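You operate a simulated robot arm through the tools that you are given. There is no shell and no other tool.

You run a simulated two-armed robot. Do the job below in one go: nothing can be reset, and whatever is moved stays where it is left.

TASK
Unlock the plan chest and lay the Weir plan on top of it.
Fine: the key stands in the lock and stays there, turned to Open; the plans are green folders in the top drawer; the other plans stay; shut the drawer again.

Only the result counts: the job must be done as asked and must still hold three seconds after the hand-in. Knocking over, shifting, dropping, spilling or breaking anything else fails it.

THE ROBOT
Two 7-joint arms with fingered hands on one trunk, on a base that drives. Base frame: it is fixed to the floor where the robot stands at the start and does not move with it; the origin is under the middle of the robot, x ahead of it, y to its left, z up. Lengths are in mm, angles in rad, forces in N, time in s.
The left shoulder is at the start at [80, 197, 1468], the right one opposite. With the tool pointing down near the work surface each hand reaches from about 100 to 560 mm from the robot's upright axis, wherever it stands, measured 20 degrees to its own side. Places, roughly: lock of the plan chest [500, 100, 900]; top drawer of the plan chest [700, -300, 800]; top of the plan chest [800, -400, 900]. Payload 4 kg a hand.
The tool frame of a hand sits at the grasp point between the pads (the TCP): z along the fingers, y along the line on which they close. The tips reach 26 mm beyond it. The gripper opens to 132 mm. The gripper's body begins 73 mm behind the TCP. The gripper is a hand of 4 fingers: y runs from the thumb to the fingers, the wrist lies at [0, 0, -239] in the tool frame, and closing takes about 1.5 s.
Orientation is that of the tool frame in the base frame, as a unit quaternion [x, y, z, w]. With the fingers straight down and closing along the base's y, the tool's x points along the base's -x, its y along +y and its z along -z.

THE INTERFACE
- The arms move only by the tool send_rows. It takes "left_plan", "right_plan" or both (then of equal length, played together; a hand with none holds still); each is a list of rows, each an object of numbers (a shift or turn left out is 0, a gripper value left out holds the last): "claw": the opening, from 0 (shut) to 1 (fully open); "x", "y", "z": the shift along the base's x, y, z in mm; "wx", "wy", "wz": the turn, a rotation vector about the base's x, y, z in rad. In form: [{"claw": .., "x": .., "y": .., "z": .., "wx": .., "wy": .., "wz": ..}, ...]. A call has 1 to 20 rows; each row shifts and turns the commanded pose from where the row before left it. Rows are played at 5 a second. More than 50 mm and 0.15 rad between two rows, or a gripper value outside its range, and nothing of the call is played. Where a pose cannot be reached the arm comes as near as it can. A force on the tool above 40 N (or 10 N above the force at the start of the call, whichever is more), or a blocked arm, ends the call early, and 0.2 s more pass. The fingers move at their own pace (about 72 mm/s each) and stop on an object; they squeeze with about 25 N. The grip force told is the motor's: it shows also when the fingers shut on nothing. Time passes only in rows, and 0.2 s behind the last, so rows that do not move let the fingers close. The reply holds the time, the measured pose of the TCP, the force on the tool along the base axes, the opening and the grip force, in the units named above and with some noise, with the torque about the TCP (base axes, N m) and any sound that the robot's microphone picked up.
- Cameras (640 x 400 px; columns grow to the right, rows downward): "scene" is now at [70, -42.1, 1612.3]; the picture's right is [-0.65, -0.76, 0.00], its down [-0.70, 0.59, -0.40] and it looks along [0.31, -0.26, -0.91] (base axes); focal length 280 px, centre (320, 200). "left" rides on the left gripper at [-68, 2, -97] in its tool frame; the picture's right is [-0.03, -1.00, 0.00], its down [0.82, -0.02, -0.58] and it looks along [0.58, -0.01, 0.82] (tool axes); focal length 270 px, centre (320, 200). "right" rides on the right gripper at [68, 2, -97] in its tool frame; the picture's right is [-0.02, 1.00, 0.00], its down [-0.82, -0.02, -0.58] and it looks along [-0.58, -0.01, 0.82] (tool axes); focal length 270 px, centre (320, 200).
- camera(camera): a new picture of that camera. No time passes.
- raise_lower(by): slides the trunk up (or, below 0, down) by that many mm; the arms and the scene camera ride with it, the base frame stays. It gives what a move gives, with no picture.
- drive_base(legs): drives the robot by 1 to 6 legs, each [ahead, left, turn to the left] in mm, mm and rad, along the robot's own axes; the way and the turn of a leg run together, so that a leg with both is an arc; at most 1500 mm and 3.142 rad a leg. The arms and the cameras ride along, it lands a little off, and it stops where it bumps. It gives what a move gives.
- set_grasp(shape, hand): the hand has 4 fingers and takes this shape, open, in about a second: jaw (thumb against the fingers, like two jaws); tri (thumb and two fingers); tip (a fingertip pinch); poke (one finger out to press); point (the index stretched); flat (the hand flat); cup (the hand cupped); fist (a fist). The gripper value then closes the fingers along that shape, each until it touches; the sizes above hold for jaw. It gives what a move gives, with no picture.
- pan_tilt(pan, tilt): turns the head with the scene camera to pan (to the left, within 1.501 rad either way) and tilt (down, from -0.506 to 1.204), counted from straight ahead of the robot. It gives what a move gives.
- locate(camera, pixels): for up to 12 pixels [column, row] of the newest picture of that camera ("zoom" is the newest enlarged one), the place [x, y, z] in the base frame of the surface seen there, good to about 2 mm, but the place of the scene camera against the robot may be out by one fixed shift of up to 12 mm in any direction. No time passes.
- close_up(camera, box): a new picture of the part [left, top, right, bottom] of that camera's present view, enlarged. No time passes.
- close_job(): hands the job in; it is judged then, once.

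Unless the task says otherwise, let go and move clear before handing in.

The tools are called after ">>>" as a command line: name --argument value ..., lists and objects as JSON in quotes. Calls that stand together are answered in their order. send_rows: Moves the arms, as the interface text tells. Its arguments: {"type":"object","properties":{"left_plan":{"type":"array"},"right_plan":{"type":"array"}},"required":[]} The other tools are called the same way: raise_lower (by) slides the trunk up or down; set_grasp (shape, hand) gives the hand a shape; drive_base (legs) drives the base; pan_tilt (pan, tilt) turns the head that bears the scene camera; camera (camera) takes a picture; locate (camera, pixels) gives the place of the surface under pixels of a picture; close_up (camera, box) takes an enlarged picture of a part of a camera's view; close_job () hands the job in.

At the start:

```text
clock: 0.0
left_tcp_pos: [624.4, -115.8, 1138.6]
left_orientation: [0.0, 1.0, 0.0, 0.0]
left_force: [-0.4, -0.3, -0.2]
left_torque: [0.02, -0.01, 0.0]
left_finger_gap: 131.8
left_gripper_force: 0.1
left_shape: jaw
right_tcp_pos: [332.8, -353.3, 1025.0]
right_orientation: [0.0, 0.999, -0.02, 0.033]
right_force: [-0.1, -0.3, -0.4]
right_torque: [0.03, 0.02, 0.02]
right_finger_gap: 131.9
right_gripper_force: 0.1
right_shape: jaw
trunk travel left (down, up): [-775.0, 65.0]
robot x, y, heading: [1.1, -1.5, 0.003]
head pan, tilt: [-0.707, 1.154]
```

scene: 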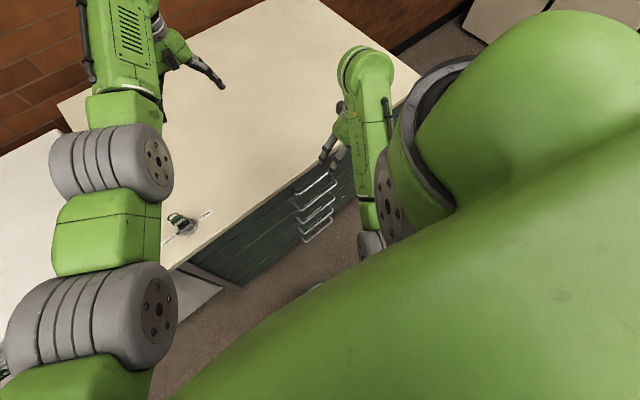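
right: 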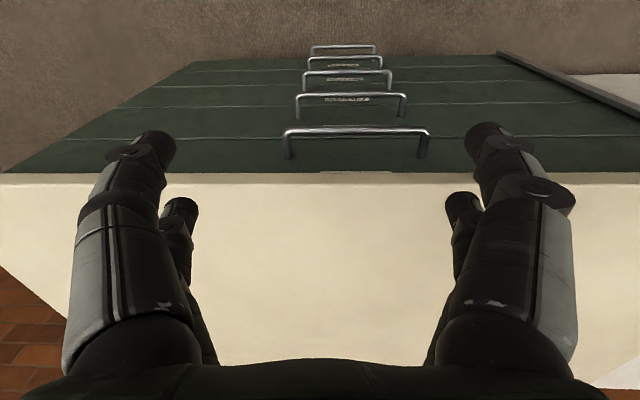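
left: 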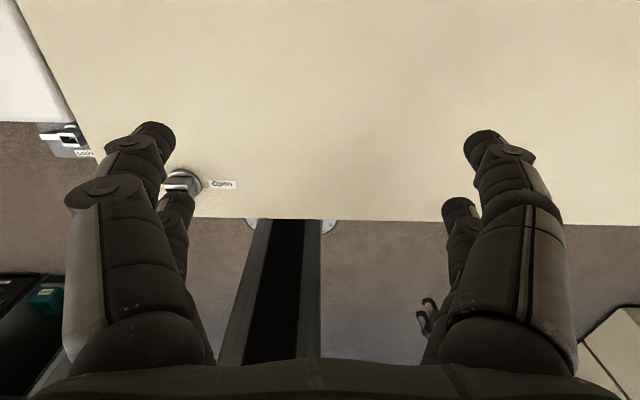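

The scene picture shows the chest with a key/lock at about (183, 222) and the drawer handles around (315, 205). I'll take closer looks before moving anything.

>>> close_up --camera "scene" --box '[140, 170, 260, 270]'

>>> close_up --camera "left" --box '[20, 90, 260, 240]'

>>> close_up --camera "right" --box '[260, 30, 450, 190]'

>>> locate --camera "scene" --pixels '[[180, 218], [205, 213], [165, 240], [300, 190], [330, 178], [160, 268], [240, 210], [250, 80], [400, 100], [322, 10], [60, 105]]'

>>> locate --camera "right" --pixels '[[300, 131], [410, 130], [357, 129], [357, 96], [320, 173], [320, 182], [320, 150], [5, 180], [600, 178], [500, 55]]'

>>> locate --camera "left" --pixels '[[183, 180], [223, 184], [84, 153], [65, 138], [200, 195], [400, 210], [400, 221], [55, 127]]'

```text
4.00 times, centred on (200, 220) of scene
```

zoom: 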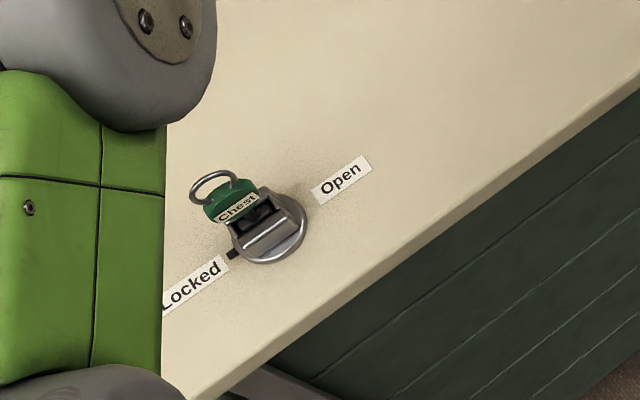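

```text
2.67 times, centred on (140, 165) of left
```

zoom: 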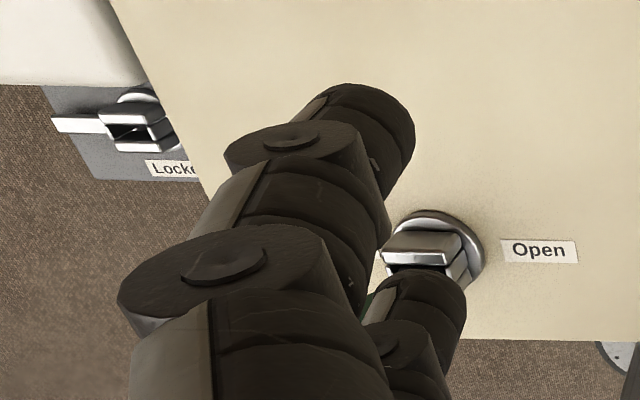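

```text
2.50 times, centred on (355, 110) of right
```

zoom: 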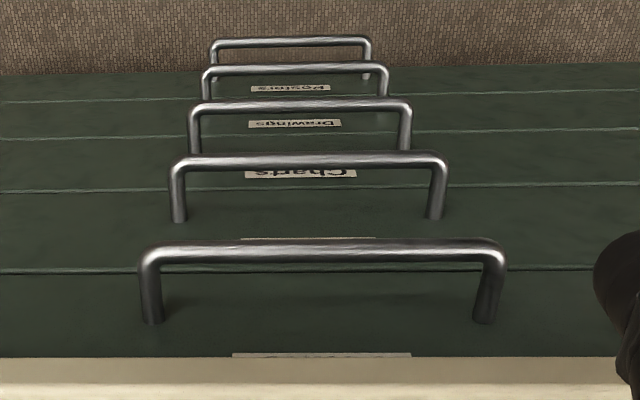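

```text
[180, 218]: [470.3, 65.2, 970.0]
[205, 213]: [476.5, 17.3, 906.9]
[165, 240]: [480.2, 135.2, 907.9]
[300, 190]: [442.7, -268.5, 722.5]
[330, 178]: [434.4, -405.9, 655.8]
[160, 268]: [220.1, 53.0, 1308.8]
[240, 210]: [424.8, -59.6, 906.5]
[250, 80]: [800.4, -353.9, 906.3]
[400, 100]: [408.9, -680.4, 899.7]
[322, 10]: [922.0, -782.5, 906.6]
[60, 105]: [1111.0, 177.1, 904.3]
```

```text
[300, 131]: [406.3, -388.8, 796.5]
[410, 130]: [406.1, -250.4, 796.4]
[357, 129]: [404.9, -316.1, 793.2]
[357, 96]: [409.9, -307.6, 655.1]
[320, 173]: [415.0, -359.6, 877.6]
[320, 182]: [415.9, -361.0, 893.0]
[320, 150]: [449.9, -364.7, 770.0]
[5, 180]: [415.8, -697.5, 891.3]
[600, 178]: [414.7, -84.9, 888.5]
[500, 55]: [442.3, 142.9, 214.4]
```

```text
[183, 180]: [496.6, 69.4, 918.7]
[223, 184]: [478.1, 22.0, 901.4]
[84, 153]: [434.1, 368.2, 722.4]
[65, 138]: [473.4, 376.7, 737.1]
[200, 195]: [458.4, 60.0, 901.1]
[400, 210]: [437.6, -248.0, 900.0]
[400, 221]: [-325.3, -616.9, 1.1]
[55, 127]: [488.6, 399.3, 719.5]
```

The key carries a green "Chest" tag and the black mark points to "Locked" (scene zoom 232,253); the left hand's fingers hide part of the lock at left picture (183,180). I'll shift the left hand over towards +y for a clear look at the lock.

>>> send_rows --left_plan '[{"y": 45}, {"y": 45}, {"y": 45}, {"y": 45}, {"y": 0}]'

>>> camera --camera "left"

>>> camera --camera "scene"

```text
clock: 1.2
left_tcp_pos: [620.0, 67.8, 1139.3]
left_orientation: [0.0, 1.0, 0.0, 0.0]
left_force: [0.3, -0.1, 0.2]
left_torque: [0.0, 0.01, -0.01]
left_finger_gap: 132.0
left_gripper_force: 0.1
left_shape: jaw
right_tcp_pos: [335.6, -353.8, 1024.5]
right_orientation: [-0.001, 0.999, -0.023, 0.037]
right_force: [0.8, -0.5, -0.1]
right_torque: [0.04, -0.02, 0.01]
right_finger_gap: 131.8
right_gripper_force: 0.1
right_shape: jaw
trunk travel left (down, up): [-775.0, 65.0]
robot x, y, heading: [-3.2, -1.8, -0.003]
head pan, tilt: [-0.707, 1.154]
```

```text
taken
```

left: 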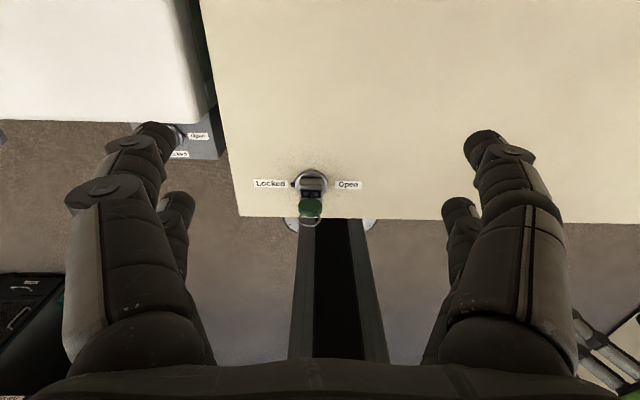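

```text
taken
```

scene: 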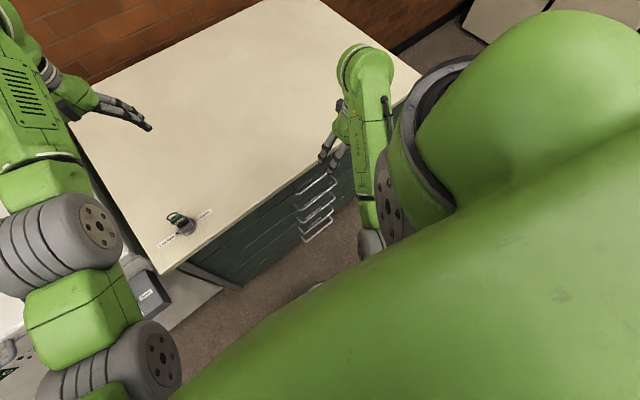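

>>> close_up --camera "left" --box '[240, 150, 380, 240]'

>>> close_up --camera "scene" --box '[150, 195, 220, 250]'

>>> locate --camera "left" --pixels '[[310, 207], [312, 182], [310, 215], [270, 183], [348, 185], [312, 172], [300, 193], [322, 193], [296, 184], [326, 184], [312, 222]]'

```text
4.44 times, centred on (310, 195) of left
```

zoom: 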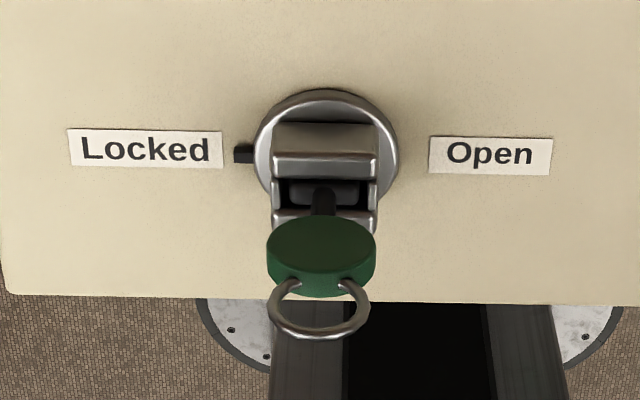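

```text
7.27 times, centred on (185, 222) of scene
```

zoom: 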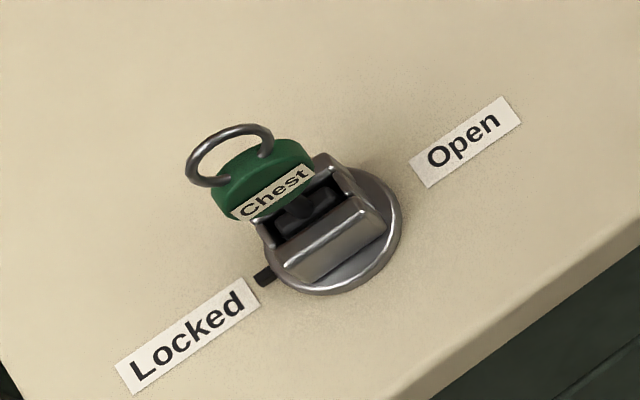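

```text
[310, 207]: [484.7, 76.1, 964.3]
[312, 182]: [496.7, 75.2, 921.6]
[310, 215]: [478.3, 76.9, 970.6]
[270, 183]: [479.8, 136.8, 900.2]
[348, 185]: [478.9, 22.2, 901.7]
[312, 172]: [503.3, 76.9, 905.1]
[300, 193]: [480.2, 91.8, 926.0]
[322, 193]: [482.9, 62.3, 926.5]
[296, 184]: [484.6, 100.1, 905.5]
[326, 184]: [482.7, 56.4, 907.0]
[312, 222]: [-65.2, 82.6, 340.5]
```

The lock is clear now: the key's bow stands at about (484, 76, 964) with its flat "Chest" face toward the robot, the mark at "Locked" (+y side), and "Open" lies on the -y side. I'll measure the fingers in the left picture to plan the grip.

>>> locate --camera "left" --pixels '[[160, 130], [155, 127], [180, 205], [175, 200], [480, 138], [488, 136], [455, 205], [462, 208], [110, 155], [100, 240], [500, 160]]'

>>> close_up --camera "left" --box '[0, 100, 230, 244]'

>>> locate --camera "scene" --pixels '[[177, 221], [175, 215], [182, 219], [187, 228], [180, 230], [205, 213], [165, 241]]'

```text
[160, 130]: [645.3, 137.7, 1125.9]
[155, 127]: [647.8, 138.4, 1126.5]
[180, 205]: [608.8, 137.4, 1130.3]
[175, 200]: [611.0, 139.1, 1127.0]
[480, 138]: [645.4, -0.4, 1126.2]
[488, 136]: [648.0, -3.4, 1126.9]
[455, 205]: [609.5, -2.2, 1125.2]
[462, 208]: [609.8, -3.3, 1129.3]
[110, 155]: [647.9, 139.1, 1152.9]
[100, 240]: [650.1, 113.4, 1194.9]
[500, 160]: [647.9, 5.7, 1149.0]
```

```text
2.78 times, centred on (115, 172) of left
```

zoom: 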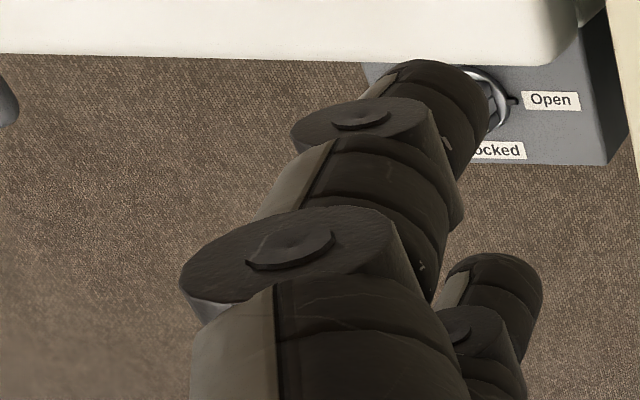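

```text
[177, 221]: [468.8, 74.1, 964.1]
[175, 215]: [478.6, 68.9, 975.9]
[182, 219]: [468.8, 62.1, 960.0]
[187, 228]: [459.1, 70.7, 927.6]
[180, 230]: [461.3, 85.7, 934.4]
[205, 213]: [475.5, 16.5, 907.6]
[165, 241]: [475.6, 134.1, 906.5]
```

The two finger pairs sit about 18 mm either side of the tool axis, which suits pinching the 30 mm wide bow on its flat faces (closing along x). In free air above the lock I'll move over the key and yaw +90° to test the wrist range.

>>> send_rows --left_plan '[{"x": -12.7, "y": 0.8, "wz": 0.1428}, {"x": -12.7, "y": 0.8, "wz": 0.1428}, {"x": -12.7, "y": 0.8, "wz": 0.1428}, {"x": -12.7, "y": 0.8, "wz": 0.1428}, {"x": -12.7, "y": 0.8, "wz": 0.1428}, {"x": -12.7, "y": 0.8, "wz": 0.1428}, {"x": -12.7, "y": 0.8, "wz": 0.1428}, {"x": -12.7, "y": 0.8, "wz": 0.1428}, {"x": -12.7, "y": 0.8, "wz": 0.1428}, {"x": -12.7, "y": 0.8, "wz": 0.1428}, {"x": -12.7, "y": 0.2, "wz": 0.1428}, {"x": 0}, {"x": 0}]'

>>> camera --camera "left"

>>> camera --camera "scene"

```text
clock: 4.0
left_tcp_pos: [508.8, 65.8, 1118.8]
left_orientation: [0.708, -0.707, 0.001, -0.001]
left_force: [-0.4, 0.3, -0.2]
left_torque: [-0.01, 0.02, 0.0]
left_finger_gap: 132.1
left_gripper_force: 0.1
left_shape: jaw
left hand out of reach, approached as far as the arm can: row 9, 10, 11
right_tcp_pos: [337.9, -357.3, 1026.2]
right_orientation: [0.001, 0.999, -0.025, 0.041]
right_force: [0.1, 0.0, -0.4]
right_torque: [0.01, 0.01, 0.02]
right_finger_gap: 131.8
right_gripper_force: 0.1
right_shape: jaw
trunk travel left (down, up): [-775.0, 65.0]
robot x, y, heading: [-0.9, -1.3, -0.002]
head pan, tilt: [-0.707, 1.154]
```

```text
taken
```

left: 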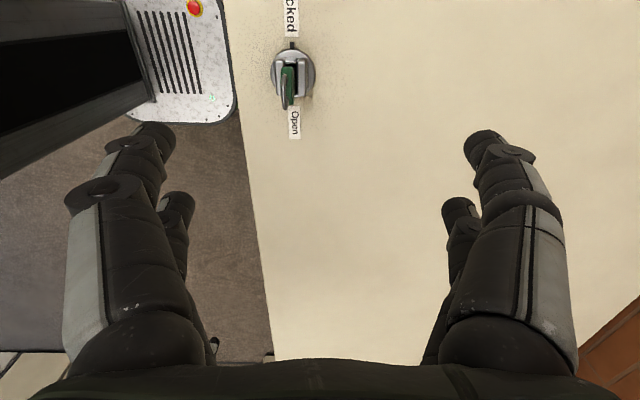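

```text
taken
```

scene: 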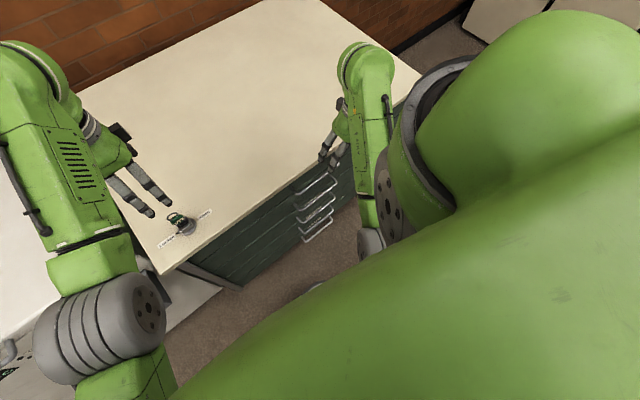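

The yaw of +90° was reached, but the last rows were out of reach (TCP at 508.8, 65.8, 1118.8), and the left picture shows the robot's own base at (185, 60) right before the chest. I'll measure where the base and the key are.

>>> locate --camera "left" --pixels '[[230, 60], [215, 15], [180, 110], [290, 75], [288, 90], [292, 45], [306, 80], [275, 80], [292, 20], [295, 125], [288, 103], [285, 70]]'

>>> close_up --camera "left" --box '[250, 30, 340, 120]'

```text
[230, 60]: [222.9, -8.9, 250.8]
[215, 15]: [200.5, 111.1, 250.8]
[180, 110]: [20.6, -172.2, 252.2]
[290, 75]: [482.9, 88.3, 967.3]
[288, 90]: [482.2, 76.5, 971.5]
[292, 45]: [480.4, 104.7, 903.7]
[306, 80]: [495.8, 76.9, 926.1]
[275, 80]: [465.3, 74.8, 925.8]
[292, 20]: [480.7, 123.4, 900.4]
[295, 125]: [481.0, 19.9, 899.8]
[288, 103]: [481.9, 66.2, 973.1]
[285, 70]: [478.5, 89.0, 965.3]
```

```text
4.44 times, centred on (295, 75) of left
```

zoom: 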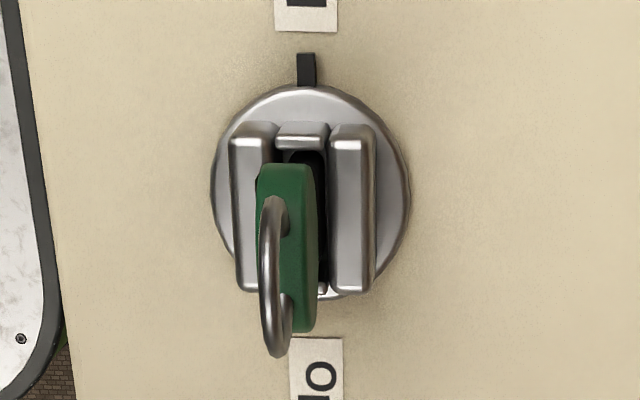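

The key bow is centred at about (481, 76) with its top near z 972 and the housing top at z 926. I'll lower towards it, still well above the ring, to see whether the yaw +90° pose is reachable lower down.

>>> send_rows --left_plan '[{"z": -25}, {"z": -25}, {"z": -25}, {"z": 0}, {"z": 0}]'

```text
clock: 5.2
left_tcp_pos: [509.6, 64.2, 1044.4]
left_orientation: [0.707, -0.707, 0.001, 0.0]
left_force: [0.8, 0.2, -0.2]
left_torque: [0.03, 0.01, -0.03]
left_finger_gap: 131.9
left_gripper_force: 0.0
left_shape: jaw
right_tcp_pos: [337.2, -356.3, 1027.0]
right_orientation: [0.0, 0.999, -0.025, 0.041]
right_force: [0.0, 0.5, -0.2]
right_torque: [0.01, 0.01, 0.02]
right_finger_gap: 131.8
right_gripper_force: 0.1
right_shape: jaw
trunk travel left (down, up): [-775.0, 65.0]
robot x, y, heading: [2.0, 2.6, 0.004]
head pan, tilt: [-0.707, 1.154]
```

It followed down cleanly to z 1044 (the commanded pose continues from the reached one). Now I'll try shifting to the key's x, y.

>>> send_rows --left_plan '[{"x": -10, "y": 4}, {"x": -10, "y": 4}, {"x": -8.5, "y": 4}, {"z": 0}, {"z": 0}]'

```text
clock: 6.4
left_tcp_pos: [478.5, 75.9, 1043.3]
left_orientation: [0.707, -0.707, 0.0, 0.001]
left_force: [-0.2, -0.3, 0.2]
left_torque: [-0.01, 0.03, 0.0]
left_finger_gap: 131.7
left_gripper_force: 0.1
left_shape: jaw
right_tcp_pos: [337.3, -356.2, 1027.7]
right_orientation: [0.0, 0.999, -0.025, 0.041]
right_force: [0.3, -0.6, 0.2]
right_torque: [0.02, -0.03, 0.01]
right_finger_gap: 131.9
right_gripper_force: 0.0
right_shape: jaw
trunk travel left (down, up): [-775.0, 65.0]
robot x, y, heading: [-3.1, 0.7, -0.0]
head pan, tilt: [-0.707, 1.154]
```

Now at (478.5, 75.9, 1043.3) with yaw +90°. I'll rehearse the 180° clockwise turn in free air above the key to learn whether the wrist can do it all in one go.

>>> send_rows --left_plan '[{"wz": -0.15}, {"wz": -0.15}, {"wz": -0.15}, {"wz": -0.15}, {"wz": -0.15}, {"wz": -0.15}, {"wz": -0.15}, {"wz": -0.15}, {"wz": -0.15}, {"wz": -0.15}, {"wz": -0.15}, {"wz": -0.15}, {"wz": -0.15}, {"wz": -0.15}, {"wz": -0.15}, {"wz": -0.15}, {"wz": -0.15}, {"wz": -0.15}, {"wz": -0.15}, {"wz": -0.15}]'

>>> camera --camera "left"

```text
clock: 10.6
left_tcp_pos: [477.2, -42.0, 936.3]
left_orientation: [0.647, 0.762, 0.009, 0.007]
left_force: [-0.3, -1.3, -0.7]
left_torque: [0.04, 0.01, 0.0]
left_finger_gap: 132.1
left_gripper_force: 0.1
left_shape: jaw
left hand out of reach, approached as far as the arm can: row 16, 17, 18, 19, 20
right_tcp_pos: [335.9, -356.9, 1027.1]
right_orientation: [0.0, 0.999, -0.024, 0.041]
right_force: [-0.1, 0.0, 0.0]
right_torque: [0.0, 0.02, -0.02]
right_finger_gap: 131.9
right_gripper_force: 0.0
right_shape: jaw
trunk travel left (down, up): [-775.0, 65.0]
robot x, y, heading: [1.8, -0.2, -0.001]
head pan, tilt: [-0.707, 1.154]
```

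```text
taken
```

left: 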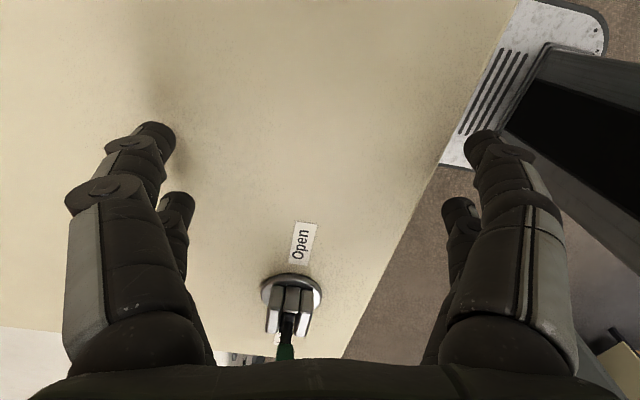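

The last rows went out of reach near yaw −40° and the arm strayed to (477, −42, 936); the key at (287, 340) looks untouched. I'll raise first, then map the yaw range here over bare table with the fingers narrower.

>>> send_rows --left_plan '[{"z": 10}, {"z": 14, "claw": 0.35}, {"z": 0}, {"z": 0}]'

>>> camera --camera "scene"

>>> close_up --camera "scene" --box '[130, 180, 230, 260]'

```text
clock: 11.6
left_tcp_pos: [465.0, -58.7, 946.8]
left_orientation: [0.653, 0.757, 0.001, 0.002]
left_force: [-0.1, 0.0, -0.2]
left_torque: [0.0, 0.03, 0.0]
left_finger_gap: 46.9
left_gripper_force: 0.0
left_shape: jaw
left hand out of reach, approached as far as the arm can: row 1, 2
right_tcp_pos: [337.5, -355.9, 1026.0]
right_orientation: [0.0, 0.999, -0.024, 0.041]
right_force: [-0.4, 0.9, -0.8]
right_torque: [0.02, -0.03, 0.02]
right_finger_gap: 132.0
right_gripper_force: 0.0
right_shape: jaw
trunk travel left (down, up): [-775.0, 65.0]
robot x, y, heading: [-0.4, -3.5, -0.001]
head pan, tilt: [-0.707, 1.154]
```

```text
taken
```

scene: 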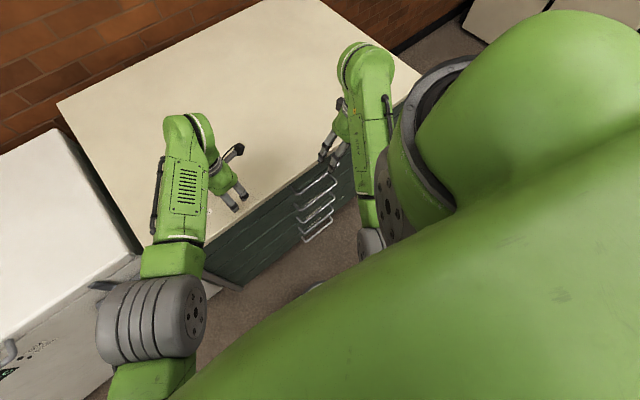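

```text
5.00 times, centred on (180, 220) of scene
```

zoom: 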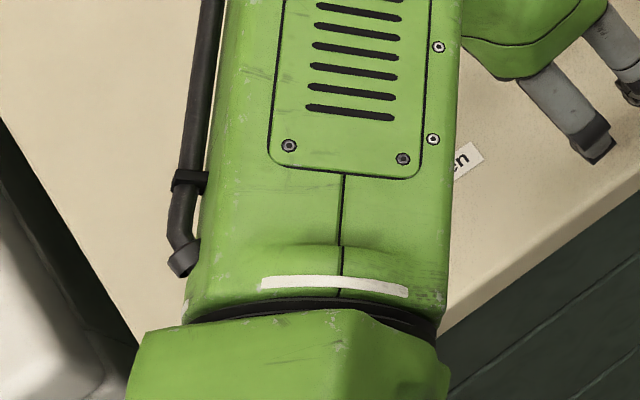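

The hand sits over the bare table at (465, −59, 947), at the limit for yaw −82°. I'll turn it back positive in stages to learn the upper limit at this height.

>>> send_rows --left_plan '[{"wz": 0.15}, {"wz": 0.15}, {"wz": 0.15}, {"wz": 0.15}, {"wz": 0.15}, {"wz": 0.15}, {"wz": 0.15}, {"wz": 0.15}, {"wz": 0.15}, {"wz": 0.15}, {"wz": 0.15}, {"wz": 0.15}, {"wz": 0.15}, {"wz": 0.15}, {"wz": 0.15}, {"wz": 0.15}]'

```text
clock: 15.0
left_tcp_pos: [468.0, -58.0, 945.5]
left_orientation: [-0.468, 0.884, 0.0, 0.0]
left_force: [-0.2, -0.2, 0.3]
left_torque: [0.0, -0.02, -0.04]
left_finger_gap: 46.8
left_gripper_force: 0.0
left_shape: jaw
right_tcp_pos: [337.8, -355.7, 1026.9]
right_orientation: [0.001, 0.999, -0.025, 0.041]
right_force: [0.3, 0.6, 0.0]
right_torque: [0.0, 0.0, 0.0]
right_finger_gap: 131.7
right_gripper_force: 0.1
right_shape: jaw
trunk travel left (down, up): [-775.0, 65.0]
robot x, y, heading: [3.5, 2.0, -0.002]
head pan, tilt: [-0.707, 1.154]
```

Yaw is now about +56° with no trouble; continuing carefully towards +90° and beyond.

>>> send_rows --left_plan '[{"wz": 0.15}, {"wz": 0.15}, {"wz": 0.15}, {"wz": 0.15}]'

```text
clock: 16.0
left_tcp_pos: [466.8, -58.8, 946.9]
left_orientation: [0.708, -0.707, 0.001, 0.0]
left_force: [0.0, -0.3, 0.1]
left_torque: [-0.01, 0.0, 0.02]
left_finger_gap: 46.5
left_gripper_force: 0.0
left_shape: jaw
right_tcp_pos: [339.3, -356.4, 1027.3]
right_orientation: [0.0, 0.999, -0.026, 0.041]
right_force: [1.1, -0.1, 0.6]
right_torque: [-0.02, 0.0, 0.01]
right_finger_gap: 132.1
right_gripper_force: 0.1
right_shape: jaw
trunk travel left (down, up): [-775.0, 65.0]
robot x, y, heading: [-2.2, -0.2, 0.006]
head pan, tilt: [-0.707, 1.154]
```

Reached +90° here. I'll test how much further it goes.

>>> send_rows --left_plan '[{"wz": 0.1}, {"wz": 0.1}, {"wz": 0.1}]'

```text
clock: 16.8
left_tcp_pos: [466.7, -57.2, 946.2]
left_orientation: [0.806, -0.592, 0.0, 0.0]
left_force: [-0.2, 0.1, -0.1]
left_torque: [-0.03, -0.04, 0.0]
left_finger_gap: 46.6
left_gripper_force: 0.0
left_shape: jaw
right_tcp_pos: [337.4, -356.4, 1027.2]
right_orientation: [0.0, 0.999, -0.026, 0.041]
right_force: [0.0, 0.2, 0.9]
right_torque: [0.02, -0.01, 0.01]
right_finger_gap: 131.9
right_gripper_force: 0.0
right_shape: jaw
trunk travel left (down, up): [-775.0, 65.0]
robot x, y, heading: [-0.1, -1.6, -0.001]
head pan, tilt: [-0.707, 1.154]
```

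Yaw +107° is fine too, so from this relative spot the wrist covers the full half turn. I'll raise the hand well clear with a middle yaw, and look left to see whether the base can move that way.

>>> send_rows --left_plan '[{"z": 25}, {"z": 25, "wz": -0.15}, {"z": 25, "wz": -0.15}, {"z": 25, "wz": -0.15}, {"z": 25, "wz": -0.15}, {"z": 25, "wz": -0.15}, {"z": 25, "wz": -0.15}, {"z": 0, "wz": -0.15}, {"z": 0}]'

>>> pan_tilt --pan 0.5 --tilt 0.9

>>> camera --camera "scene"

```text
clock: 18.8
left_tcp_pos: [466.7, -59.2, 1120.9]
left_orientation: [-0.398, 0.918, 0.0, 0.0]
left_force: [-0.2, -0.3, 0.2]
left_torque: [0.01, 0.02, -0.02]
left_finger_gap: 46.6
left_gripper_force: 0.1
left_shape: jaw
right_tcp_pos: [337.4, -354.8, 1027.5]
right_orientation: [0.0, 0.999, -0.026, 0.041]
right_force: [0.2, 0.4, 0.3]
right_torque: [-0.02, -0.03, -0.04]
right_finger_gap: 131.7
right_gripper_force: 0.1
right_shape: jaw
trunk travel left (down, up): [-775.0, 65.0]
robot x, y, heading: [0.2, 0.5, -0.002]
head pan, tilt: [-0.707, 1.154]
```

```text
clock: 20.2
left_tcp_pos: [467.0, -58.7, 1122.7]
left_orientation: [-0.398, 0.917, 0.0, 0.001]
left_force: [0.1, -0.2, -0.3]
left_torque: [0.03, 0.01, -0.03]
left_finger_gap: 46.6
left_gripper_force: 0.1
left_shape: jaw
right_tcp_pos: [337.4, -355.8, 1026.6]
right_orientation: [0.0, 0.999, -0.025, 0.041]
right_force: [-0.6, -0.6, 0.0]
right_torque: [-0.01, -0.01, 0.0]
right_finger_gap: 131.9
right_gripper_force: 0.1
right_shape: jaw
trunk travel left (down, up): [-775.0, 65.0]
robot x, y, heading: [0.3, -4.5, 0.006]
head pan, tilt: [0.499, 0.901]
```

```text
taken
```

scene: 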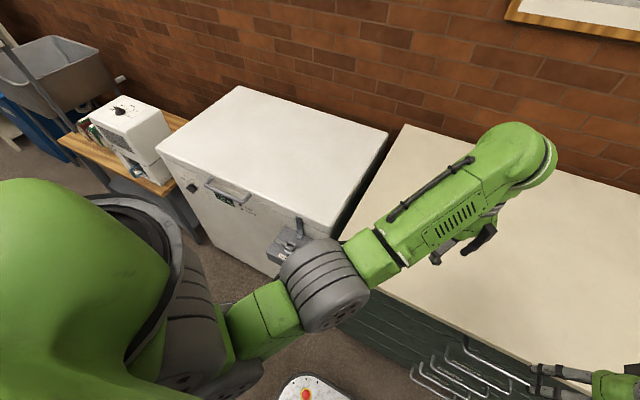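

A white freezer with its own lock stands to the left. I'll measure its front and the free floor before driving.

>>> locate --camera "scene" --pixels '[[290, 240], [260, 220], [180, 170], [230, 210], [300, 290], [310, 370], [290, 390], [200, 215], [160, 150], [345, 235]]'

>>> close_up --camera "scene" --box '[160, 150, 340, 300]'

```text
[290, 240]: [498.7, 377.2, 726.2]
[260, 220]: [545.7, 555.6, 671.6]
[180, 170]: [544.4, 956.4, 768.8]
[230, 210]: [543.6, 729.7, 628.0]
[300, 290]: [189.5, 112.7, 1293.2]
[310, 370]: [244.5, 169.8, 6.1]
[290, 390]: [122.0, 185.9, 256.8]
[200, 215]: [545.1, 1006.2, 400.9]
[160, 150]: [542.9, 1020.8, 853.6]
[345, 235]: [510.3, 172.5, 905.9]
```

```text
2.67 times, centred on (250, 225) of scene
```

zoom: 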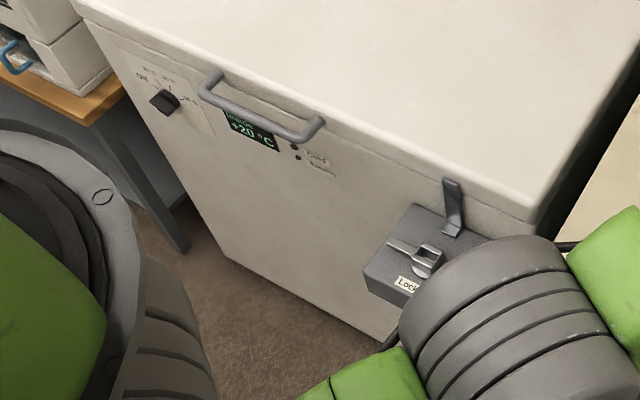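

The freezer front is at x≈545 (its lock box to about x 430, z 720) and the floor is free, so moving 227 mm left and 35 mm ahead, then turning 0.2 rad right, is safe.

>>> drive_base --legs '[[35, 227, 0], [0, 0, -0.2]]'

>>> raise_lower --by 60

>>> camera --camera "left"

```text
clock: 22.7
left_tcp_pos: [481.7, 74.8, 1120.6]
left_orientation: [-0.305, 0.952, 0.0, 0.0]
left_force: [-0.6, 0.2, 0.3]
left_torque: [0.01, 0.0, 0.02]
left_finger_gap: 46.6
left_gripper_force: 0.1
left_shape: jaw
right_tcp_pos: [296.2, -191.4, 1026.8]
right_orientation: [0.1, 0.994, -0.029, 0.037]
right_force: [0.1, -0.5, 0.4]
right_torque: [-0.02, 0.01, -0.01]
right_finger_gap: 132.1
right_gripper_force: 0.0
right_shape: jaw
trunk travel left (down, up): [-775.0, 65.0]
robot x, y, heading: [35.6, 225.2, -0.201]
head pan, tilt: [0.499, 0.901]
```

```text
clock: 23.7
left_tcp_pos: [481.6, 72.8, 1183.6]
left_orientation: [-0.306, 0.952, 0.0, 0.0]
left_force: [0.0, -0.1, 0.2]
left_torque: [0.01, 0.02, 0.03]
left_finger_gap: 46.5
left_gripper_force: 0.2
left_shape: jaw
right_tcp_pos: [297.7, -192.2, 1088.9]
right_orientation: [0.1, 0.994, -0.03, 0.04]
right_force: [-0.4, -0.8, 0.3]
right_torque: [0.01, 0.03, 0.04]
right_finger_gap: 131.8
right_gripper_force: 0.0
right_shape: jaw
trunk travel left (down, up): [-835.0, 5.0]
robot x, y, heading: [37.3, 226.9, -0.201]
head pan, tilt: [0.499, 0.901]
```

```text
taken
```

left: 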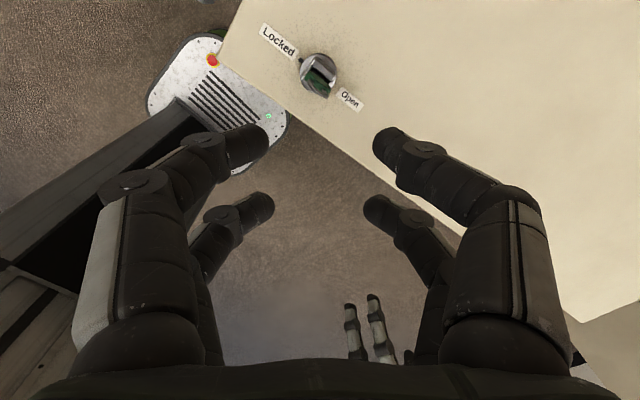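

The base landed well: TCP over the key at about (481.6, 74, 1183). I'll open the fingers part way, yaw to +90° and descend to about z 1040, still above the ring.

>>> send_rows --left_plan '[{"z": -20, "wz": 0.136, "claw": 0.55}, {"z": -20, "wz": 0.136}, {"z": -20, "wz": 0.136}, {"z": -20, "wz": 0.136}, {"z": -20, "wz": 0.136}, {"z": -20, "wz": 0.136}, {"z": -20, "wz": 0.136, "x": -1, "y": 2}, {"z": 0}, {"z": 0}]'

>>> camera --camera "left"

```text
clock: 25.7
left_tcp_pos: [478.6, 76.9, 1040.9]
left_orientation: [0.708, -0.706, 0.0, -0.001]
left_force: [-0.3, -0.5, -1.0]
left_torque: [0.01, 0.03, -0.01]
left_finger_gap: 72.1
left_gripper_force: 0.0
left_shape: jaw
right_tcp_pos: [296.8, -193.0, 1087.4]
right_orientation: [0.1, 0.994, -0.029, 0.04]
right_force: [-1.7, 0.3, 0.5]
right_torque: [0.0, 0.01, -0.04]
right_finger_gap: 131.9
right_gripper_force: 0.0
right_shape: jaw
trunk travel left (down, up): [-835.0, 5.0]
robot x, y, heading: [34.5, 223.3, -0.2]
head pan, tilt: [0.499, 0.901]
```

```text
taken
```

left: 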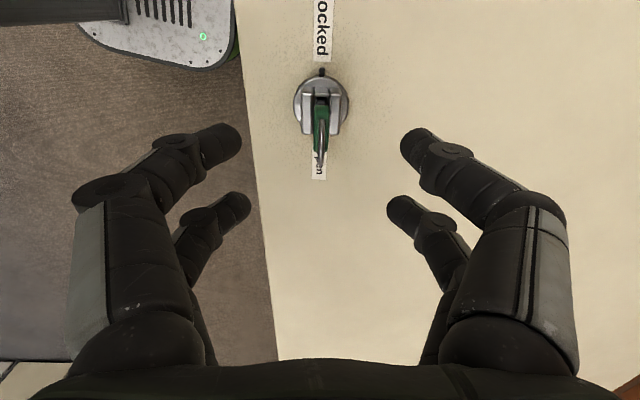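

The key sits centred between the finger pairs at (320, 120). I'll refine its position from this closer view.

>>> locate --camera "left" --pixels '[[320, 105], [321, 118], [319, 140], [318, 150], [306, 115], [336, 115], [321, 73], [327, 125], [313, 125], [320, 160], [321, 128]]'

>>> close_up --camera "left" --box '[270, 60, 370, 190]'

```text
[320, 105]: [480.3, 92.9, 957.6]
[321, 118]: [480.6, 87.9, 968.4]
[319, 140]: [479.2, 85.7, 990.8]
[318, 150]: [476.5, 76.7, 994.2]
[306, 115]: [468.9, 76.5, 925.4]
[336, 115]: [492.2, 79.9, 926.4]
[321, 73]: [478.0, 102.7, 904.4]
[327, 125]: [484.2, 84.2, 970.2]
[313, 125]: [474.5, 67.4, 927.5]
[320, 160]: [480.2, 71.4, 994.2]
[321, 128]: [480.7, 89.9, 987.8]
```

```text
3.08 times, centred on (320, 125) of left
```

zoom: 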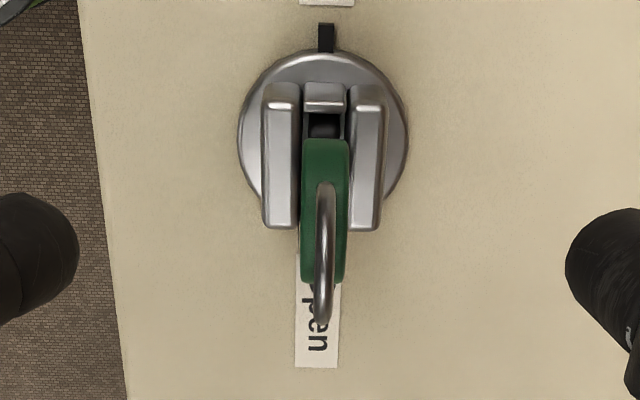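

The bow spans about x 475–485, y 61–93, z 942–972, aligned with the hand. I'll descend to TCP z ≈ 958 (tips about 6 mm above the housing) without closing yet.

>>> send_rows --left_plan '[{"z": -20}, {"z": -20, "x": 1}, {"z": -20}, {"z": -15}, {"z": -8}, {"z": 0}]'

>>> camera --camera "left"

```text
clock: 27.1
left_tcp_pos: [480.4, 75.8, 958.2]
left_orientation: [0.708, -0.706, 0.0, -0.001]
left_force: [-0.1, -0.7, -0.3]
left_torque: [0.0, 0.02, 0.02]
left_finger_gap: 72.3
left_gripper_force: 0.0
left_shape: jaw
right_tcp_pos: [296.3, -192.1, 1088.6]
right_orientation: [0.1, 0.994, -0.03, 0.039]
right_force: [0.1, -0.7, 0.4]
right_torque: [0.01, 0.0, 0.04]
right_finger_gap: 131.9
right_gripper_force: 0.1
right_shape: jaw
trunk travel left (down, up): [-835.0, 5.0]
robot x, y, heading: [35.9, 221.8, -0.199]
head pan, tilt: [0.499, 0.901]
```

```text
taken
```

left: 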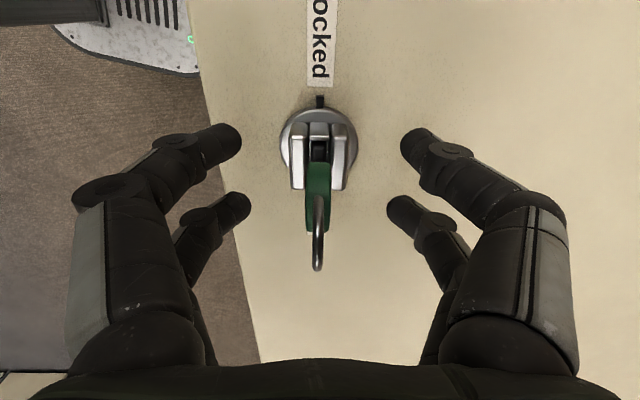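

The hand straddles the key cleanly at z 958. I'll close the fingers on the bow and watch force and torque.

>>> send_rows --left_plan '[{"claw": 0.3}, {"claw": 0.15}, {"claw": 0}, {"claw": 0}, {"claw": 0}, {"claw": 0}, {"claw": 0}]'

>>> camera --camera "left"

```text
clock: 28.7
left_tcp_pos: [480.8, 76.0, 958.2]
left_orientation: [0.708, -0.706, 0.0, 0.0]
left_force: [-0.4, -0.1, 0.7]
left_torque: [-0.02, 0.02, -0.02]
left_finger_gap: 0.0
left_gripper_force: 25.0
left_shape: jaw
right_tcp_pos: [296.6, -193.7, 1087.5]
right_orientation: [0.099, 0.994, -0.03, 0.04]
right_force: [-0.6, -0.1, -0.5]
right_torque: [0.03, -0.01, -0.01]
right_finger_gap: 132.0
right_gripper_force: 0.1
right_shape: jaw
trunk travel left (down, up): [-835.0, 5.0]
robot x, y, heading: [34.7, 223.8, -0.202]
head pan, tilt: [0.499, 0.901]
```

```text
taken
```

left: 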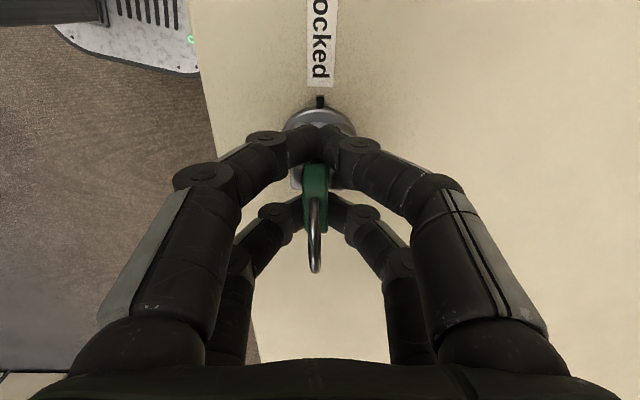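

The gap reads 0.0, so the fingers may have closed around rather than on the bow. I'll look closely before doing anything.

>>> close_up --camera "left" --box '[230, 90, 410, 290]'

>>> pan_tilt --pan 0.0 --tilt 1.15

>>> camera --camera "scene"

```text
2.00 times, centred on (320, 190) of left
```

zoom: 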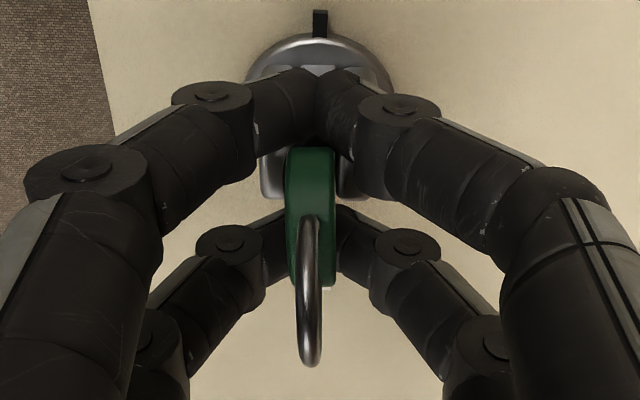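

```text
clock: 29.6
left_tcp_pos: [479.9, 76.6, 958.4]
left_orientation: [0.708, -0.706, 0.0, 0.0]
left_force: [-0.4, 0.4, -0.3]
left_torque: [-0.02, 0.01, 0.0]
left_finger_gap: 0.0
left_gripper_force: 25.6
left_shape: jaw
right_tcp_pos: [298.0, -192.8, 1088.4]
right_orientation: [0.1, 0.994, -0.03, 0.039]
right_force: [0.2, 0.1, 0.0]
right_torque: [-0.04, 0.02, 0.01]
right_finger_gap: 132.1
right_gripper_force: 0.0
right_shape: jaw
trunk travel left (down, up): [-835.0, 5.0]
robot x, y, heading: [36.4, 228.2, -0.2]
head pan, tilt: [0.0, 1.15]
```

```text
taken
```

scene: 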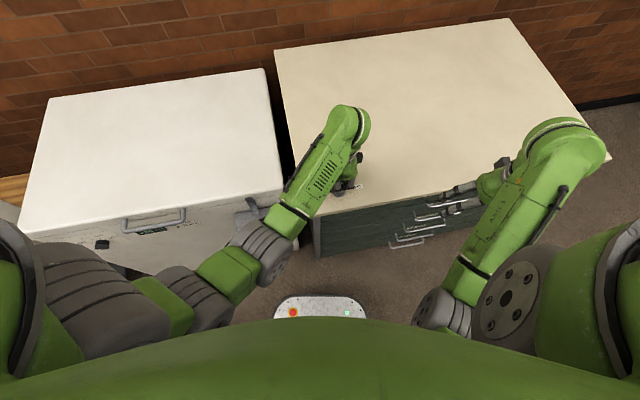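

The close-up shows the two finger pairs closed on each other either side of the bow (near pair at (315,100), far pair at (310,235) of the zoom), so it isn't gripped. I'll open, back straight up, and try the fingertip-pinch shape.

>>> send_rows --left_plan '[{"claw": 0.55}, {"claw": 0.55}, {"claw": 0.55}, {"claw": 0.55}, {"claw": 0.55}, {"z": 20}, {"z": 25}, {"z": 25}, {"z": 20}, {"z": 0}]'

>>> set_grasp --hand "left" --shape "tip"

>>> camera --camera "left"

```text
clock: 31.8
left_tcp_pos: [477.4, 78.3, 1048.2]
left_orientation: [0.708, -0.707, 0.0, 0.001]
left_force: [-0.4, 0.4, -0.9]
left_torque: [-0.04, 0.0, 0.0]
left_finger_gap: 72.2
left_gripper_force: 0.1
left_shape: jaw
right_tcp_pos: [297.7, -192.5, 1088.8]
right_orientation: [0.1, 0.994, -0.031, 0.041]
right_force: [-0.2, 0.3, -0.1]
right_torque: [0.02, 0.0, 0.0]
right_finger_gap: 131.7
right_gripper_force: 0.0
right_shape: jaw
trunk travel left (down, up): [-835.0, 5.0]
robot x, y, heading: [34.8, 225.8, -0.2]
head pan, tilt: [0.0, 1.15]
```

```text
clock: 32.7
left_tcp_pos: [477.9, 77.7, 1047.3]
left_orientation: [0.707, -0.707, 0.0, 0.0]
left_force: [0.2, 0.0, 0.2]
left_torque: [0.0, 0.01, -0.03]
left_finger_gap: 131.8
left_gripper_force: 0.0
left_shape: tip
right_tcp_pos: [296.9, -192.6, 1087.1]
right_orientation: [0.101, 0.994, -0.031, 0.04]
right_force: [-0.1, 0.6, 0.2]
right_torque: [-0.01, 0.01, 0.02]
right_finger_gap: 131.9
right_gripper_force: 0.0
right_shape: jaw
trunk travel left (down, up): [-835.0, 5.0]
robot x, y, heading: [36.6, 227.1, -0.199]
head pan, tilt: [0.0, 1.15]
```

```text
taken
```

left: 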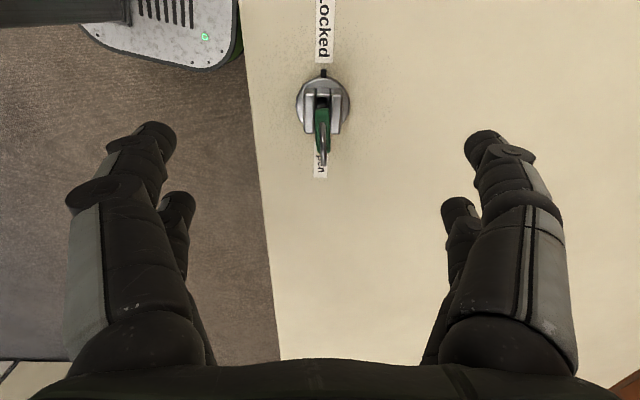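

The tip shape looks the same when open; I'll rise a bit and close it in free air to see which fingers meet and where.

>>> send_rows --left_plan '[{"z": 20}, {"z": 20, "claw": 0.1}, {"claw": 0.1}, {"claw": 0.1}, {"claw": 0.1}, {"claw": 0.1}, {"claw": 0.1}]'

>>> camera --camera "left"

>>> close_up --camera "left" --box '[200, 60, 440, 300]'

```text
clock: 34.3
left_tcp_pos: [478.3, 76.8, 1088.6]
left_orientation: [0.708, -0.706, 0.0, 0.0]
left_force: [-0.1, 0.3, -0.1]
left_torque: [0.03, -0.01, 0.04]
left_finger_gap: 13.6
left_gripper_force: 0.1
left_shape: tip
right_tcp_pos: [297.2, -193.7, 1088.4]
right_orientation: [0.101, 0.994, -0.031, 0.039]
right_force: [0.8, -0.2, -0.4]
right_torque: [-0.02, 0.02, 0.0]
right_finger_gap: 132.0
right_gripper_force: 0.0
right_shape: jaw
trunk travel left (down, up): [-835.0, 5.0]
robot x, y, heading: [36.2, 225.9, -0.202]
head pan, tilt: [0.0, 1.15]
```

```text
taken
```

left: 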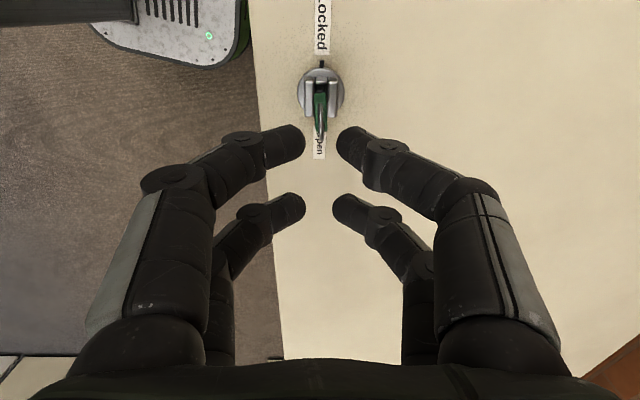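

```text
1.67 times, centred on (320, 180) of left
```

zoom: 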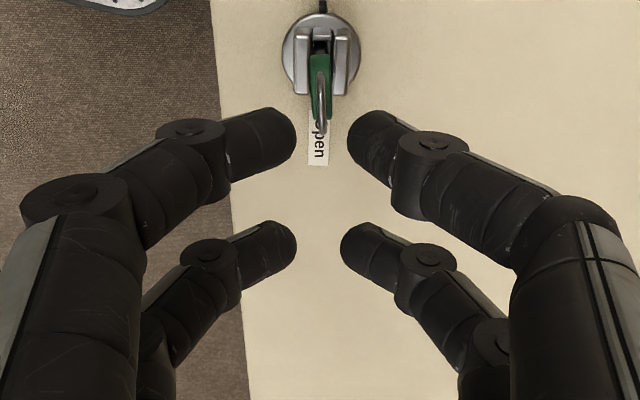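

Both pairs come together in the same way; I'll measure where the fingertips are relative to the TCP.

>>> locate --camera "left" --pixels '[[295, 140], [348, 140], [295, 205], [343, 205], [285, 135], [360, 130], [350, 155], [290, 155], [345, 218], [295, 218], [305, 195], [302, 130]]'

```text
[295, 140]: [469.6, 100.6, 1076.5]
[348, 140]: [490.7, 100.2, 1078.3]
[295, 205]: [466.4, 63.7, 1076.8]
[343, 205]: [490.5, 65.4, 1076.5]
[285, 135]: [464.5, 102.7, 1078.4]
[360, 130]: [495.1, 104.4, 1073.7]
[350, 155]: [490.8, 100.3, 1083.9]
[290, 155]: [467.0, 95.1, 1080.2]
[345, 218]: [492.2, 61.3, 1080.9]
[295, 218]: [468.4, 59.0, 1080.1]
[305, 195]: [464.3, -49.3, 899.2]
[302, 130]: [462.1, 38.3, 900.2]
```

With the tips curled in, the fingers meet roughly 18 mm below the TCP, so at z 958 they shut beneath the bow. I'll reopen, descend only to TCP z ≈ 975 so the tips meet at the bow's middle (z≈957), and close again.

>>> send_rows --left_plan '[{"claw": 0.5}, {"claw": 0.5}, {"claw": 0.5}, {"claw": 0.5}, {"z": -30, "x": 1}, {"z": -30, "x": 1}, {"z": -30}, {"z": -23}, {"z": 0}]'

>>> send_rows --left_plan '[{"claw": 0.2}, {"claw": 0.14}, {"claw": 0.14}, {"claw": 0.14}, {"claw": 0.14}]'

>>> close_up --camera "left" --box '[200, 80, 440, 300]'

```text
clock: 36.3
left_tcp_pos: [482.8, 78.2, 975.1]
left_orientation: [0.708, -0.706, 0.0, 0.0]
left_force: [-0.4, 0.8, 0.0]
left_torque: [0.01, -0.03, -0.01]
left_finger_gap: 65.5
left_gripper_force: 0.0
left_shape: tip
right_tcp_pos: [297.9, -192.9, 1087.8]
right_orientation: [0.101, 0.994, -0.03, 0.04]
right_force: [-0.2, -1.2, 0.4]
right_torque: [-0.03, 0.01, -0.02]
right_finger_gap: 131.8
right_gripper_force: 0.0
right_shape: jaw
trunk travel left (down, up): [-835.0, 5.0]
robot x, y, heading: [36.0, 223.5, -0.203]
head pan, tilt: [0.0, 1.15]
```

```text
clock: 37.5
left_tcp_pos: [483.5, 78.4, 976.4]
left_orientation: [0.707, -0.707, 0.0, -0.001]
left_force: [-0.5, 0.0, -1.4]
left_torque: [0.0, 0.0, -0.04]
left_finger_gap: 19.1
left_gripper_force: 0.1
left_shape: tip
right_tcp_pos: [297.1, -193.4, 1087.3]
right_orientation: [0.1, 0.994, -0.03, 0.04]
right_force: [-0.5, 0.1, -0.3]
right_torque: [0.04, 0.0, -0.03]
right_finger_gap: 131.8
right_gripper_force: 0.1
right_shape: jaw
trunk travel left (down, up): [-835.0, 5.0]
robot x, y, heading: [33.9, 221.7, -0.206]
head pan, tilt: [0.0, 1.15]
```

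```text
1.82 times, centred on (320, 190) of left
```

zoom: 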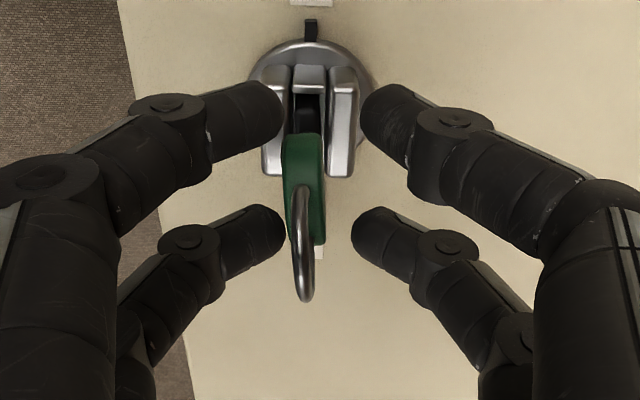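

The tips are at the right height but the hand is about 4 mm too far +x (bow at zoom x≈304, finger gap centre ≈320) and 2 mm +y. I'll correct that and close gently.

>>> send_rows --left_plan '[{"x": -2, "y": -1}, {"x": -2, "y": -1}, {"x": 0}, {"claw": 0.08}, {"claw": 0.04}, {"claw": 0.0}, {"claw": 0}, {"claw": 0}]'

>>> close_up --camera "left" --box '[200, 80, 440, 300]'

```text
clock: 39.3
left_tcp_pos: [479.1, 74.8, 975.0]
left_orientation: [0.708, -0.707, 0.0, 0.0]
left_force: [-1.3, -1.2, 0.0]
left_torque: [-0.02, 0.04, 0.05]
left_finger_gap: 2.0
left_gripper_force: 24.9
left_shape: tip
right_tcp_pos: [296.0, -192.1, 1088.2]
right_orientation: [0.101, 0.994, -0.031, 0.04]
right_force: [-0.2, 0.4, -0.3]
right_torque: [-0.02, -0.03, 0.03]
right_finger_gap: 131.7
right_gripper_force: 0.1
right_shape: jaw
trunk travel left (down, up): [-835.0, 5.0]
robot x, y, heading: [32.4, 224.5, -0.204]
head pan, tilt: [0.0, 1.15]
```

```text
1.82 times, centred on (320, 190) of left
```

zoom: 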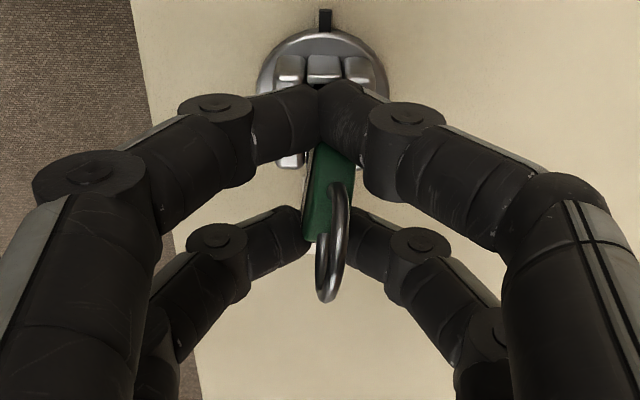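

The gap reads 2.0 and the bow/ring look slightly twisted in the zoom (315–345, 150–300). I'll look closer before turning.

>>> close_up --camera "left" --box '[270, 90, 370, 260]'

>>> locate --camera "zoom" --pixels '[[320, 150], [310, 230], [330, 120], [340, 160], [345, 240], [290, 200], [370, 200], [335, 280]]'

```text
2.35 times, centred on (320, 175) of left
```

zoom: 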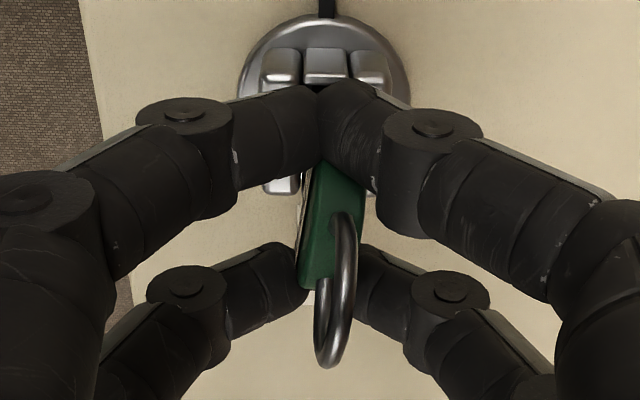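

```text
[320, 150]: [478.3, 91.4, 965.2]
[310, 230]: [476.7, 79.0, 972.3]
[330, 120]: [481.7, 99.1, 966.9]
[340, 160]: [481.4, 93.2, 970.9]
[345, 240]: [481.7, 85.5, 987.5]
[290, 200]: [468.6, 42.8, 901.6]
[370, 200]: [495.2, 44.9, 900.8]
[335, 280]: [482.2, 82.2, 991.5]
```

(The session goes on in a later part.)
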